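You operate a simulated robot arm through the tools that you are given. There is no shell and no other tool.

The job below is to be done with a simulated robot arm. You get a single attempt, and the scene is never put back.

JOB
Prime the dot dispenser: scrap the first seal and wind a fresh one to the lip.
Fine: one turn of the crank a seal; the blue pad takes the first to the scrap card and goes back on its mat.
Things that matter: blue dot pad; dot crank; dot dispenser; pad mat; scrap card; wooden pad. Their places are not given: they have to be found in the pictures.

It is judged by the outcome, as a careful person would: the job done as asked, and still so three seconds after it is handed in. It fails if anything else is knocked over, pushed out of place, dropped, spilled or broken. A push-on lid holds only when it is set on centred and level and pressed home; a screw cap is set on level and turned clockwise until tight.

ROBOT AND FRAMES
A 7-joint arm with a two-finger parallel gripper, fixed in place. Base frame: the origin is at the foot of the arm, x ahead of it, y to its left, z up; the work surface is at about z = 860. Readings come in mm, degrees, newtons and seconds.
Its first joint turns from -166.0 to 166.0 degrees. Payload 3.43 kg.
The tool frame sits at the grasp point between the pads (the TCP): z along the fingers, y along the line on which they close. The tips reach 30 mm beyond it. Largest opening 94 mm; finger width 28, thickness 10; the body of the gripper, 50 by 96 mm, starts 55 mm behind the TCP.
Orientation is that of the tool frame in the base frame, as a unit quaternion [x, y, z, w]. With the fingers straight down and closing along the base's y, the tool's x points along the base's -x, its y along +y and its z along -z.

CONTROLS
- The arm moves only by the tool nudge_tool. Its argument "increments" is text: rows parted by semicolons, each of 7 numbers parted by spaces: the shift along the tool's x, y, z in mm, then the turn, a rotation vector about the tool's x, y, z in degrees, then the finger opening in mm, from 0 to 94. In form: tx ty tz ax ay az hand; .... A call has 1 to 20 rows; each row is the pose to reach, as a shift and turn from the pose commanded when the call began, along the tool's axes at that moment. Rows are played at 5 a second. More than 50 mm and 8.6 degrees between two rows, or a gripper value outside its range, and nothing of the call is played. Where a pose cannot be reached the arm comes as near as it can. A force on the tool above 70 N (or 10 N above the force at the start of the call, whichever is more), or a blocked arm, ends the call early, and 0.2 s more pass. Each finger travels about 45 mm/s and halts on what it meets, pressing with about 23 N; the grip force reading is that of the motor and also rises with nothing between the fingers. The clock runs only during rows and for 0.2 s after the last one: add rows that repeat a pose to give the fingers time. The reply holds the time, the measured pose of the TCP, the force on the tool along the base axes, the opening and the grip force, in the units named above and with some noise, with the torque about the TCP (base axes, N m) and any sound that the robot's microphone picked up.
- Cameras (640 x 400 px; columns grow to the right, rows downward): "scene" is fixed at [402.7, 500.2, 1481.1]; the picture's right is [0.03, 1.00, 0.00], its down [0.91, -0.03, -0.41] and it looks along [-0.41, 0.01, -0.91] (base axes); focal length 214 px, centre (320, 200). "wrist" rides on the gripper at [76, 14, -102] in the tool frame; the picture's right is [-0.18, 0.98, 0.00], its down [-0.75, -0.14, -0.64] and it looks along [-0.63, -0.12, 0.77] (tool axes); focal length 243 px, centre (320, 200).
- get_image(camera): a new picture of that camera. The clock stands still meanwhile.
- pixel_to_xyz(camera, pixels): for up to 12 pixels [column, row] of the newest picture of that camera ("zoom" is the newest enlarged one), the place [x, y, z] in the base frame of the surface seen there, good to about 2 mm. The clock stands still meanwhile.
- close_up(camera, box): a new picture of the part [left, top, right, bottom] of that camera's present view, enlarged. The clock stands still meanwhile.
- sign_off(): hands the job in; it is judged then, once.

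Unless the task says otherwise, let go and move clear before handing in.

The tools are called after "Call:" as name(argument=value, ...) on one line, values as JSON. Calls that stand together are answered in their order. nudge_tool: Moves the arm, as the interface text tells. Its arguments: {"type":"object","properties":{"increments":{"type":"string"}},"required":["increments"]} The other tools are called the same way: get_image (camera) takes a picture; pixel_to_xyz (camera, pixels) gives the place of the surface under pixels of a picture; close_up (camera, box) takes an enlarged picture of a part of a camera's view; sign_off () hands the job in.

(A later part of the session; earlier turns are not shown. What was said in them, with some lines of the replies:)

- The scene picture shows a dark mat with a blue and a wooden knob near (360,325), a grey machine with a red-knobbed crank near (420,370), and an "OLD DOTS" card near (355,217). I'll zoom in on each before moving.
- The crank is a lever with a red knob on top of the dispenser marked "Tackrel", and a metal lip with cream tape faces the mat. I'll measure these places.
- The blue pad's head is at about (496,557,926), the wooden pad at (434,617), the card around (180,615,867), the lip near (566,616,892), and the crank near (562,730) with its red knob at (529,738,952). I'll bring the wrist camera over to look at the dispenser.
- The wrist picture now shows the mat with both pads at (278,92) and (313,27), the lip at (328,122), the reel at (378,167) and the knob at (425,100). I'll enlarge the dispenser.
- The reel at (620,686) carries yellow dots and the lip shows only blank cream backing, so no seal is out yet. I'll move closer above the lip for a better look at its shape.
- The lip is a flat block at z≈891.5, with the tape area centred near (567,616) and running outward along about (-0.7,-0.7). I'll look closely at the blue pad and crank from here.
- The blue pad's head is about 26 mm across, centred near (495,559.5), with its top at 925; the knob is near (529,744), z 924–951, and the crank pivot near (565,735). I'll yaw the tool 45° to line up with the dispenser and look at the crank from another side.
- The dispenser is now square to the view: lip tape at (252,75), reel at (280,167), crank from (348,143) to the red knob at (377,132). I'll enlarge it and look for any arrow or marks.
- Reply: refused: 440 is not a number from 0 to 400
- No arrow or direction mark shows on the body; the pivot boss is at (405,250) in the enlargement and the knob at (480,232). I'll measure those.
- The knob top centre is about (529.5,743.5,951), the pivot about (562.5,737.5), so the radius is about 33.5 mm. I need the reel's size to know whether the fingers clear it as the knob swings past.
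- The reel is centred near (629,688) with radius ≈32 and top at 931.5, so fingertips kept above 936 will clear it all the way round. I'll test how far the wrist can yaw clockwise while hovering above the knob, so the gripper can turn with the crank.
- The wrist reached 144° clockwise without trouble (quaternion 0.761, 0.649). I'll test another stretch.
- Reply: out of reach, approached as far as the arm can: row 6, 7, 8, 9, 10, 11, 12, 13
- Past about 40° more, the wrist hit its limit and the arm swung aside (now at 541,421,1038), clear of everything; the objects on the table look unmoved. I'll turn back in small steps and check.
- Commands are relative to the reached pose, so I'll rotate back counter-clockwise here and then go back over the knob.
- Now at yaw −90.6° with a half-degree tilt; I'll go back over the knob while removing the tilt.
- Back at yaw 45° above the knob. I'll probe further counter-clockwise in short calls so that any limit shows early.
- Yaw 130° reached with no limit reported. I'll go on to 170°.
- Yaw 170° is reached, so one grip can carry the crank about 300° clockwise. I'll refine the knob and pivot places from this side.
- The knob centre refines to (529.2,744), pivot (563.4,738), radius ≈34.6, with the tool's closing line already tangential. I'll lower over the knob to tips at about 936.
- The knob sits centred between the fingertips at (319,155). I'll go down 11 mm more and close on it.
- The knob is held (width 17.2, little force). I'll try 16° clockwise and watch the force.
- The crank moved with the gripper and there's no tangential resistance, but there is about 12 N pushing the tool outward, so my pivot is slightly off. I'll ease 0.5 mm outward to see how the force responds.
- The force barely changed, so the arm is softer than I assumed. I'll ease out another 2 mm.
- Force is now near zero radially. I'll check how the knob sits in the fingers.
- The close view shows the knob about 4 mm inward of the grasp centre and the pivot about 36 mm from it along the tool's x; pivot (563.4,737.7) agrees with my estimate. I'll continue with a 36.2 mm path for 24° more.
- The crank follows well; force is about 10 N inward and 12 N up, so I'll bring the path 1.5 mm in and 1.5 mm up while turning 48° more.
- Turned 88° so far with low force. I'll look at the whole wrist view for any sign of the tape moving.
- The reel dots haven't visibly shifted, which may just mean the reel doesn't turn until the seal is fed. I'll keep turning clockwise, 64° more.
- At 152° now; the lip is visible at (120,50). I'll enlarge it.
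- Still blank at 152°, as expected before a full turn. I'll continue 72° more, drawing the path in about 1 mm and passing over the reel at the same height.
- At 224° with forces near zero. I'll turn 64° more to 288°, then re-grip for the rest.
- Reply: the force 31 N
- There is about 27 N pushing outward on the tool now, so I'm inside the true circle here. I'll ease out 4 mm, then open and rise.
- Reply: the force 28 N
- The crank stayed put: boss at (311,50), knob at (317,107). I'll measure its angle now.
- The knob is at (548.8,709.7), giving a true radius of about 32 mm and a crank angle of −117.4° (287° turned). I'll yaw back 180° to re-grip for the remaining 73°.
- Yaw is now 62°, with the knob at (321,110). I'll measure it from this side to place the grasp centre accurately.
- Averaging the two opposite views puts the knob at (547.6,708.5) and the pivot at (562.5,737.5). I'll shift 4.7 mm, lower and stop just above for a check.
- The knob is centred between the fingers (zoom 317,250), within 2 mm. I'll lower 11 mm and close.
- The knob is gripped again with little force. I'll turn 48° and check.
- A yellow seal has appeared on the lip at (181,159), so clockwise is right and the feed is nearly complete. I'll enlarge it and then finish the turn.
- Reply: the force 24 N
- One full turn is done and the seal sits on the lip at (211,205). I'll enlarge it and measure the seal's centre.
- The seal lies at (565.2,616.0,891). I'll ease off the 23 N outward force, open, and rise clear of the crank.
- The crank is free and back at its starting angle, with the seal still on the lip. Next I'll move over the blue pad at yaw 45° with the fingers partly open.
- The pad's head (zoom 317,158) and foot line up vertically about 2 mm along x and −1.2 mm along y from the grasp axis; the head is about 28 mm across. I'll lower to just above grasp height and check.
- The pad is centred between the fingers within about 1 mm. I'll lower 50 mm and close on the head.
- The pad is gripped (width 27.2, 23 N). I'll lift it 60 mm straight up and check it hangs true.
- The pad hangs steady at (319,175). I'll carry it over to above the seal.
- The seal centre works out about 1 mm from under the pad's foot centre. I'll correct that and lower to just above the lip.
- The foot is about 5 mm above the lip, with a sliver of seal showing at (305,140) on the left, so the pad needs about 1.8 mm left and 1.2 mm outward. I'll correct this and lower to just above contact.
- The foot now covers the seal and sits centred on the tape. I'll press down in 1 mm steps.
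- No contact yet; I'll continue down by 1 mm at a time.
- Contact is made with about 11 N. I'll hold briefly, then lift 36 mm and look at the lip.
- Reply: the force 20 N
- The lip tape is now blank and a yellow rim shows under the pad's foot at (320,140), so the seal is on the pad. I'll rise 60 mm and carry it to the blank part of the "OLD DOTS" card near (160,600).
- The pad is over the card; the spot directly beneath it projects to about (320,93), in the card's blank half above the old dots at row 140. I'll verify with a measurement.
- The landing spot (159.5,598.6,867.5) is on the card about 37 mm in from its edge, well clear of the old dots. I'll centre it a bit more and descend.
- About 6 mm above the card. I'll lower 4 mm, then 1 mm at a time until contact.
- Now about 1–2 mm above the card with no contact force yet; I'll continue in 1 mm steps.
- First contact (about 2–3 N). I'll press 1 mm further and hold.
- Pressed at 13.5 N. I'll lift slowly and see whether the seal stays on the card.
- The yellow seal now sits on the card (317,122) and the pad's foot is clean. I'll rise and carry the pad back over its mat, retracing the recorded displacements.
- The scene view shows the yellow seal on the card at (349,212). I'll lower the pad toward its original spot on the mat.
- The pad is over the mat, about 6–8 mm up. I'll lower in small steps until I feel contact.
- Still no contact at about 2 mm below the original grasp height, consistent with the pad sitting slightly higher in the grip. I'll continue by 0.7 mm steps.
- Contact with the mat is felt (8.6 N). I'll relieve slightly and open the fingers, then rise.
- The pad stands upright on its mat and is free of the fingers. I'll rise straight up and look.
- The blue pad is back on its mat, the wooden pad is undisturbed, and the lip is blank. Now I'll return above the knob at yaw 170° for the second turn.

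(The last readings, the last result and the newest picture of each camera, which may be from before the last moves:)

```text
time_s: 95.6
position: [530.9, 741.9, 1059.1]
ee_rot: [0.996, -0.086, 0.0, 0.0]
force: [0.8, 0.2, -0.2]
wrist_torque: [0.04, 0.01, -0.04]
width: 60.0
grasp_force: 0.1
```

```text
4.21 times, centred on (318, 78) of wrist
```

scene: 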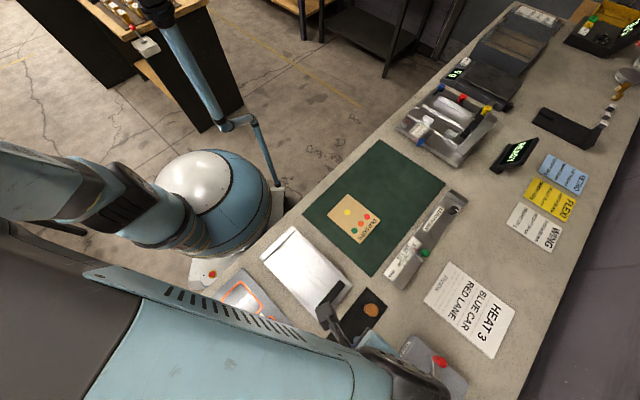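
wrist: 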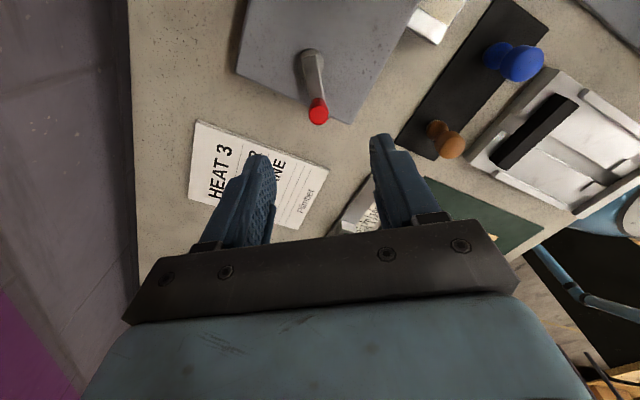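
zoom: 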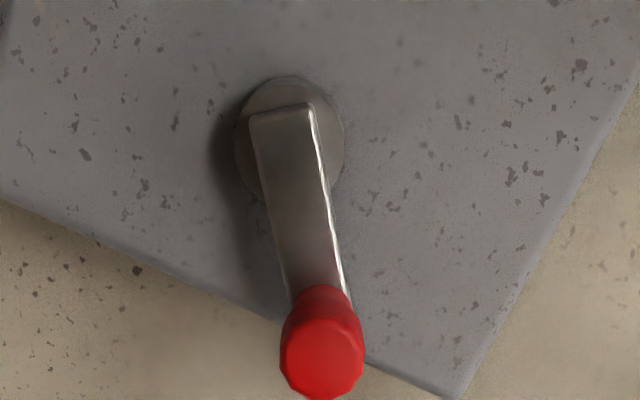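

The crank is within about 2° of its starting angle. I'll lower to just above the knob with a small sideways correction and check.

Call:
nudge_tool(increments="-0.5 -1.5 25 0 0 0 50; -0.5 -1.5 50 0 0 0 50; -0.5 -1.5 75 0 0 0 50; -0.5 -1.5 82 0 0 0 50; -0.5 -1.5 82 0 0 0 50")

Call:
close_up(camera="wrist", box=[240, 60, 400, 220])

```text
time_s: 96.8
position: [531.3, 744.2, 976.6]
ee_rot: [0.996, -0.088, 0.0, 0.0]
force: [-0.3, -0.8, 0.6]
wrist_torque: [0.0, 0.0, 0.04]
width: 50.0
grasp_force: 0.1
```

```text
2.50 times, centred on (320, 140) of wrist
```

zoom: 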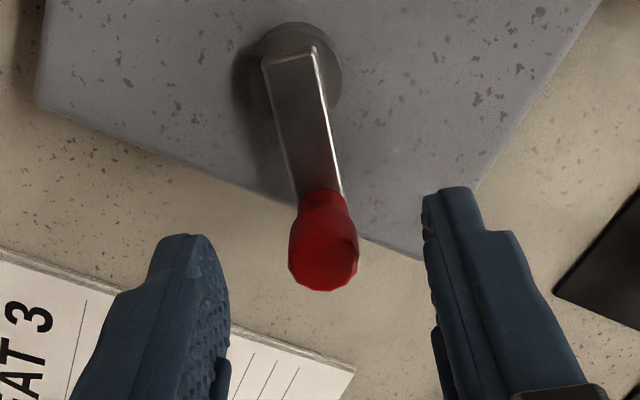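

The knob is centred on the grasp axis and the pivot lies 33 mm along the tool's x, right on line. I'll lower 11 mm and grip.

Call:
nudge_tool(increments="0 0 6 0 0 0 50; 0 0 11 0 0 0 50; 0 0 11 0 0 0 15; 0 0 11 0 0 0 10; 0 0 11 0 0 0 10; 0 0 11 0 0 0 10")

Call:
nudge_tool(increments="0.32 -4.54 0 0 0 8 10; 1.26 -8.99 0 0 0 16 10; 2.82 -13.26 0 0 0 24 10; 4.95 -17.28 0 0 0 32 10; 7.63 -20.96 0 0 0 40 10; 10.79 -24.23 0 0 0 48 10; 10.79 -24.23 0 0 0 48 10")

```text
time_s: 98.2
position: [532.0, 745.7, 966.1]
ee_rot: [0.996, -0.088, -0.001, 0.0]
force: [-2.0, -1.2, -0.1]
wrist_torque: [0.26, -0.16, -0.06]
width: 17.7
grasp_force: 45.1
```

```text
time_s: 99.8
position: [546.7, 767.1, 965.8]
ee_rot: [0.874, -0.486, -0.001, 0.0]
force: [0.2, -2.6, -7.0]
wrist_torque: [0.75, 0.12, -0.04]
width: 17.5
grasp_force: 44.6
```

The path is now well matched (forces a few newtons). I'll continue 72°.

Call:
nudge_tool(increments="0.32 -4.54 0 0 0 8 10; 1.26 -8.99 0 0 0 16 10; 2.82 -13.26 0 0 0 24 10; 4.95 -17.28 0 0 0 32 10; 7.63 -20.96 0 0 0 40 10; 10.79 -24.23 0 0 0 48 10; 14.37 -27.03 0 0 0 56 10; 18.31 -29.30 0 0 0 64 10; 22.53 -31.0 0 0 0 72 10; 22.53 -31.0 0 0 0 72 10")

```text
time_s: 102.0
position: [582.6, 764.8, 964.5]
ee_rot: [-0.421, 0.907, 0.0, -0.001]
force: [-10.0, -13.2, -11.2]
wrist_torque: [-0.28, -0.29, 0.06]
width: 17.6
grasp_force: 44.8
```

There's about 16 N inward here, so I'll draw the path in by 1 mm over the next 72°.

Call:
nudge_tool(increments="0.91 -4.45 0 0 0 8 10; 2.32 -8.68 0 0 0 16 10; 3.91 -12.77 0 0 0 24 10; 5.97 -16.64 0 0 0 32 10; 8.55 -20.18 0 0 0 40 10; 11.59 -23.33 0 0 0 48 10; 15.04 -26.03 0 0 0 56 10; 18.83 -28.22 0 0 0 64 10; 22.90 -29.86 0 0 0 72 10; 22.90 -29.86 0 0 0 72 10")

Call:
get_image(camera="wrist")

```text
time_s: 104.2
position: [592.4, 726.7, 965.9]
ee_rot: [0.191, 0.982, 0.0, 0.0]
force: [4.2, -5.0, 8.4]
wrist_torque: [-0.41, 0.11, 0.06]
width: 17.3
grasp_force: 44.9
```

```text
taken
```

wrist: 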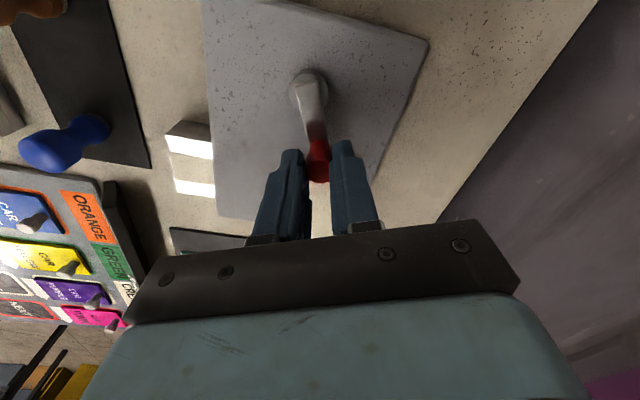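

At 192° with low force. I'll continue 48° more with a slightly larger radius.

Call:
nudge_tool(increments="0.11 -4.40 0 0 0 8 10; 0.83 -8.77 0 0 0 16 10; 2.17 -13.02 0 0 0 24 10; 4.26 -16.96 0 0 0 32 10; 6.89 -20.57 0 0 0 40 10; 9.99 -23.78 0 0 0 48 10; 9.99 -23.78 0 0 0 48 10")

```text
time_s: 105.8
position: [574.6, 708.1, 965.9]
ee_rot: [0.574, 0.819, -0.001, 0.0]
force: [1.8, -10.5, 7.5]
wrist_torque: [-0.08, -0.32, 0.05]
width: 17.5
grasp_force: 45.1
```

About 10 N outward; I'll enlarge the radius by 1 mm and turn 48° more to 288°.

Call:
nudge_tool(increments="-0.18 -4.52 0 0 0 8 10; 0.28 -9.10 0 0 0 16 10; 1.67 -13.50 0 0 0 24 10; 3.84 -17.59 0 0 0 32 10; 6.57 -21.34 0 0 0 40 10; 9.78 -24.67 0 0 0 48 10; 9.78 -24.67 0 0 0 48 10")

Call:
get_image(camera="wrist")

```text
time_s: 107.4
position: [546.3, 710.4, 967.0]
ee_rot: [0.857, 0.515, -0.001, -0.001]
force: [7.7, 3.4, 6.0]
wrist_torque: [-0.26, -0.33, -0.16]
width: 17.7
grasp_force: 45.0
```

```text
taken
```

wrist: 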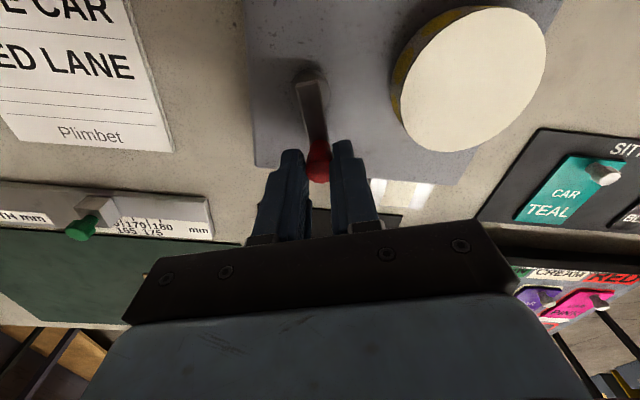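

At 288°, forces are low. I'll release, rise, and yaw back 180° to re-grip for the last part.

Call:
nudge_tool(increments="0 0 0 0 0 0 30; 0 0 0 0 0 0 50; 0 0 0 0 0 0 50; 0 0 -20 0 0 0 50; 0 0 -50 0 0 0 50; 0 0 -90 0 0 0 50; 0 0 -90 0 0 -8 50; 0 0 -90 0 0 -16 50; 0 0 -90 0 0 -24 50; 0 0 -90 0 0 -32 50; 0 0 -90 0 0 -40 50; 0 0 -90 0 0 -48 50; 0 0 -90 0 0 -56 50; 0 0 -90 0 0 -64 50; 0 0 -90 0 0 -72 50; 0 0 -90 0 0 -80 50; 0 0 -90 0 0 -88 50; 0 0 -90 0 0 -90 50")

Call:
nudge_tool(increments="0 0 0 0 0 -8 50; 0 0 0 0 0 -16 50; 0 0 0 0 0 -24 50; 0 0 0 0 0 -32 50; 0 0 0 0 0 -40 50; 0 0 0 0 0 -48 50; 0 0 0 0 0 -56 50; 0 0 0 0 0 -64 50; 0 0 0 0 0 -72 50; 0 0 0 0 0 -80 50; 0 0 0 0 0 -88 50; 0 0 0 0 0 -90 50; 0 0 0 0 0 -90 50")

Call:
get_image(camera="wrist")

Call:
close_up(camera="wrist", box=[280, 70, 370, 160])

```text
time_s: 111.2
position: [547.3, 710.6, 1056.3]
ee_rot: [0.24, 0.971, 0.001, 0.0]
force: [-0.7, -0.5, 0.3]
wrist_torque: [-0.02, -0.01, 0.01]
width: 49.8
grasp_force: 0.1
```

```text
time_s: 114.0
position: [547.7, 710.4, 1055.8]
ee_rot: [-0.515, 0.857, 0.001, -0.001]
force: [0.1, 0.7, 0.1]
wrist_torque: [-0.02, 0.0, 0.02]
width: 50.2
grasp_force: 0.1
```

```text
taken
```

wrist: 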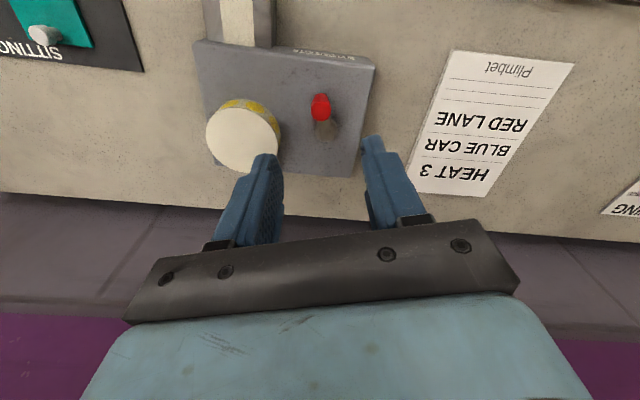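

```text
4.44 times, centred on (325, 115) of wrist
```

zoom: 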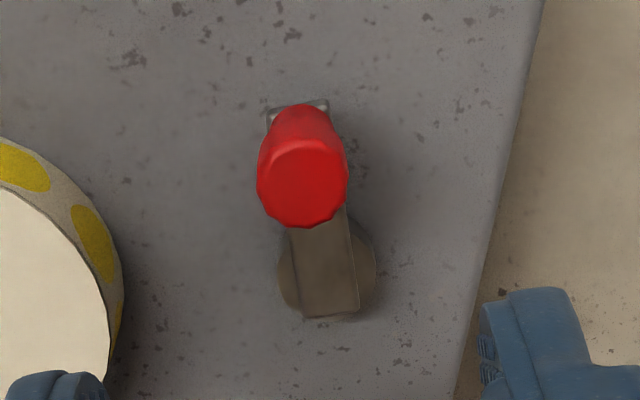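

The knob is about 2 mm outward of the grasp axis (zoom 302,183). I'll correct this and lower to just above it.

Call:
nudge_tool(increments="2 0 20 0 0 0 50; 2 0 50 0 0 0 50; 2 0 78 0 0 0 50; 2 0 78 0 0 0 50")

Call:
close_up(camera="wrist", box=[240, 60, 400, 220])

```text
time_s: 115.0
position: [549.3, 708.4, 977.7]
ee_rot: [-0.515, 0.857, -0.001, 0.0]
force: [-0.6, -0.2, 0.4]
wrist_torque: [0.0, 0.0, 0.01]
width: 50.0
grasp_force: 0.0
```

```text
2.50 times, centred on (320, 140) of wrist
```

zoom: 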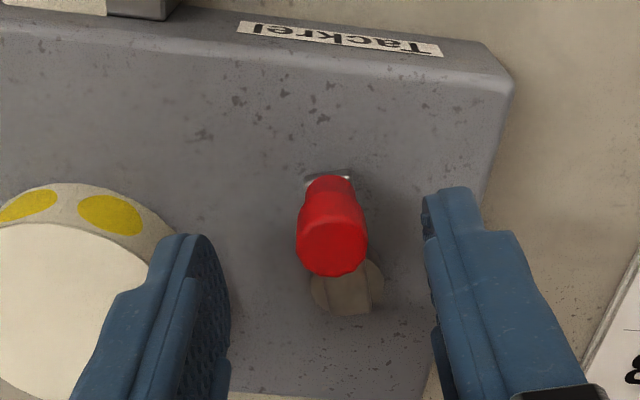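

The knob is about 2.5 mm right of centre (zoom 332,249); I'll shift over, lower and grip.

Call:
nudge_tool(increments="0.8 2.3 3 0 0 0 50; 0.8 2.3 11 0 0 0 50; 0.8 2.3 11 0 0 0 50; 0.8 2.3 11 0 0 0 15; 0.8 2.3 11 0 0 0 10; 0.8 2.3 11 0 0 0 10; 0.8 2.3 11 0 0 0 10")

Call:
nudge_tool(increments="-0.32 4.52 0 0 0 8 10; -1.26 8.96 0 0 0 16 10; -2.81 13.22 0 0 0 24 10; -4.94 17.22 0 0 0 32 10; -7.60 20.89 0 0 0 40 10; -7.60 20.89 0 0 0 40 10")

Call:
get_image(camera="wrist")

```text
time_s: 116.6
position: [544.3, 708.7, 966.4]
ee_rot: [-0.516, 0.857, 0.0, 0.001]
force: [-0.6, -0.7, -1.0]
wrist_torque: [-0.16, -0.25, 0.0]
width: 17.5
grasp_force: 45.5
```

```text
time_s: 118.0
position: [531.2, 725.2, 966.7]
ee_rot: [-0.19, 0.982, 0.0, -0.001]
force: [9.2, 5.7, 6.4]
wrist_torque: [0.24, -1.29, 0.03]
width: 17.3
grasp_force: 45.1
```

```text
taken
```

wrist: 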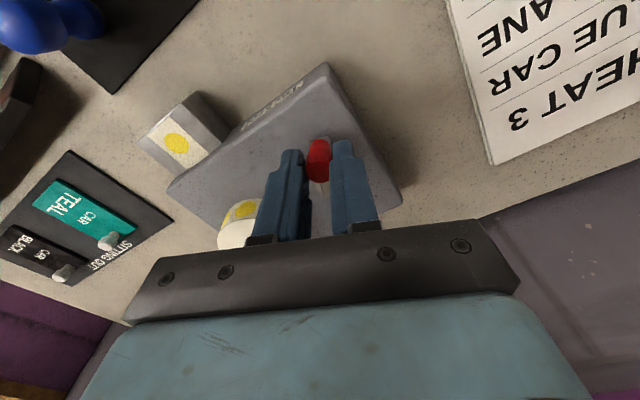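

The fresh yellow seal has come out onto the lip at (176,143). I'll finish the turn, 33° more.

Call:
nudge_tool(increments="-0.71 4.47 0 0 0 8 10; -1.93 8.77 0 0 0 16 10; -3.45 12.93 0 0 0 24 10; -5.53 16.85 0 0 0 32 10; -5.83 17.32 0 0 0 33 10; -5.83 17.32 0 0 0 33 10")

Call:
get_image(camera="wrist")

Call:
close_up(camera="wrist", box=[170, 140, 270, 250])

```text
time_s: 119.4
position: [526.9, 744.6, 965.7]
ee_rot: [0.096, 0.995, -0.001, -0.001]
force: [-10.2, -6.3, -2.0]
wrist_torque: [0.26, 0.99, -0.22]
width: 17.6
grasp_force: 45.1
```

```text
taken
```

wrist: 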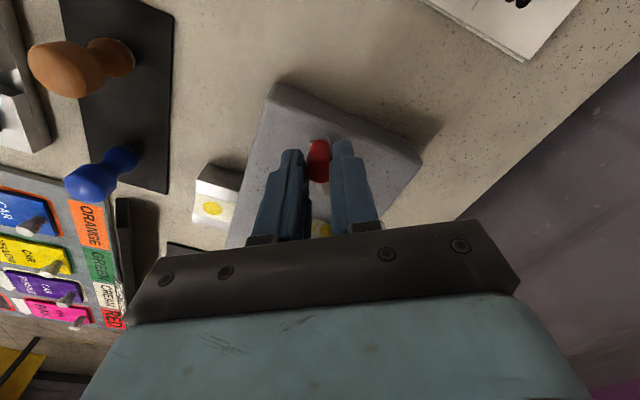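

```text
3.64 times, centred on (220, 195) of wrist
```

zoom: 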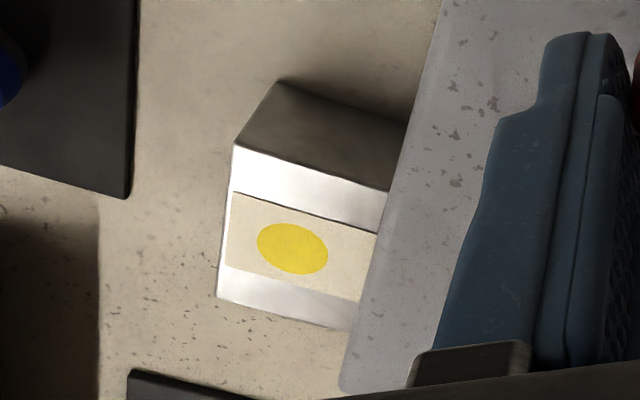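

The second turn is complete and a fresh seal lies on the lip in the same place as the first. I'll let go of the knob and rise clear.

Call:
nudge_tool(increments="0 0 0 0 0 0 30; 0 0 0 0 0 0 50; 0 0 0 0 0 0 50; 0 0 -20 0 0 0 50; 0 0 -50 0 0 0 50; 0 0 -90 0 0 0 50; 0 0 -130 0 0 0 50; 0 0 -130 0 0 0 50")

Call:
get_image(camera="wrist")

Call:
close_up(camera="wrist", box=[200, 50, 420, 200])

```text
time_s: 121.2
position: [525.4, 746.0, 1096.8]
ee_rot: [0.096, 0.995, 0.0, 0.0]
force: [0.9, -0.7, -0.9]
wrist_torque: [-0.02, 0.02, 0.01]
width: 49.9
grasp_force: 0.1
```

```text
taken
```

wrist: 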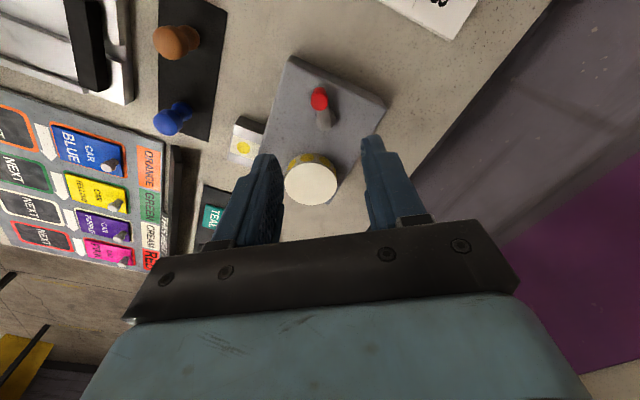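

```text
2.67 times, centred on (310, 125) of wrist
```

zoom: 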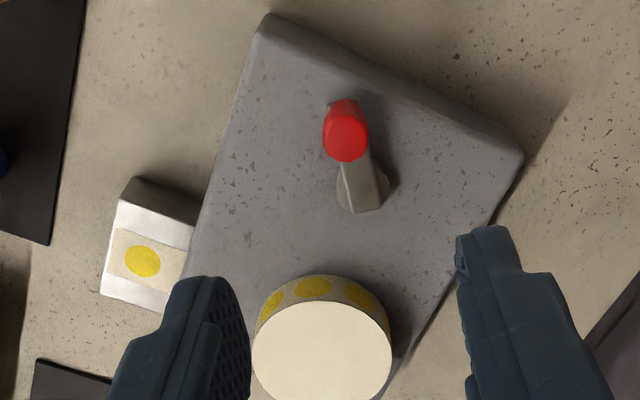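

The crank is free and the fresh seal is on the lip at (244,148). I'll back the arm away so the scene camera can see everything.

Call:
nudge_tool(increments="0 0 -40 0 0 0 50; 0 0 -80 0 0 0 50; 26 -25 -95 0 0 0 50; 52 -50 -105 0 0 0 50; 78 -76 -115 0 0 0 50; 104 -102 -125 0 0 0 50; 130 -128 -135 0 0 0 50; 156 -154 -145 0 0 0 50; 182 -180 -150 0 0 0 50; 208 -206 -150 0 0 0 50; 234 -232 -150 0 0 0 50; 256 -254 -150 0 0 0 50; 285 -280 -150 0 0 0 50; 310 -305 -150 0 0 0 50; 335 -325 -150 0 0 0 50; 335 -325 -150 0 0 0 50")

Call:
get_image(camera="scene")

Call:
close_up(camera="scene", box=[310, 280, 490, 400])

Call:
close_up(camera="scene", box=[300, 140, 480, 260])

```text
time_s: 124.6
position: [138.1, 487.4, 1247.9]
ee_rot: [0.096, 0.995, 0.0, 0.0]
force: [-0.8, 0.1, 0.2]
wrist_torque: [0.02, -0.01, 0.0]
width: 49.7
grasp_force: 0.0
```

```text
taken
```

scene: 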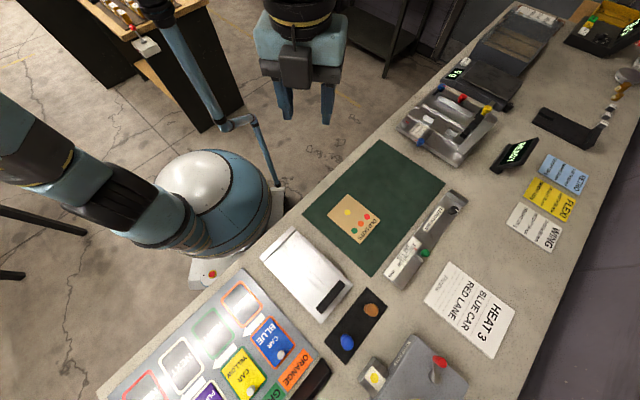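

```text
3.33 times, centred on (400, 340) of scene
```

zoom: 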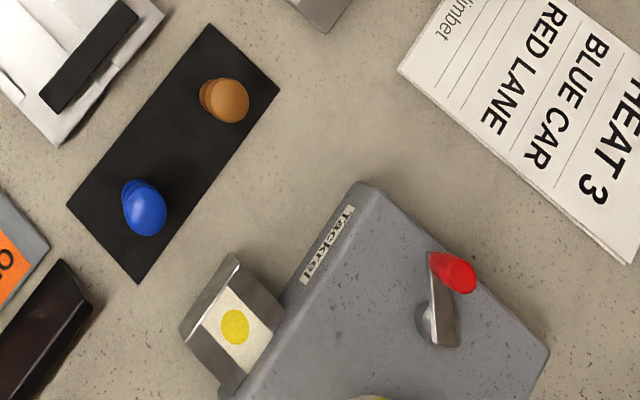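

```text
3.33 times, centred on (390, 200) of scene
```

zoom: 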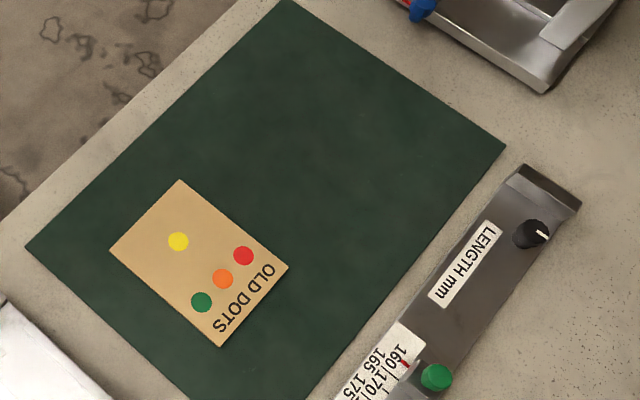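

The final pictures show the scrapped yellow seal on the card (zoom 178,241) and a fresh seal on the lip (zoom 235,327). The blue pad is back on its mat beside the untouched wooden pad, the crank is at its starting angle, and nothing else has moved. The arm is clear, so I'm handing in.

Call:
sign_off()

```text
The job is handed in.
```

The dispenser is primed. The first seal is stuck on the scrap card and a fresh one is on the lip. I've handed the job in, but the judging result hasn't come back.

- **Crank:** it took two clockwise turns, one per seal. The crank ended within about 2° of where it started.
- **First seal:** the blue pad lifted it off the lip and pressed it onto the blank half of the card, clear of the old dots.
- **Blue pad:** it is back on its mat, upright and in its original spot, next to the untouched wooden pad.
- **Rest of the bench:** the final pictures show nothing else moved. The arm is clear of everything.

While I was testing how far the wrist could turn, it hit its limit and the arm swung about 320 mm sideways. It stayed well above the bench and touched nothing.
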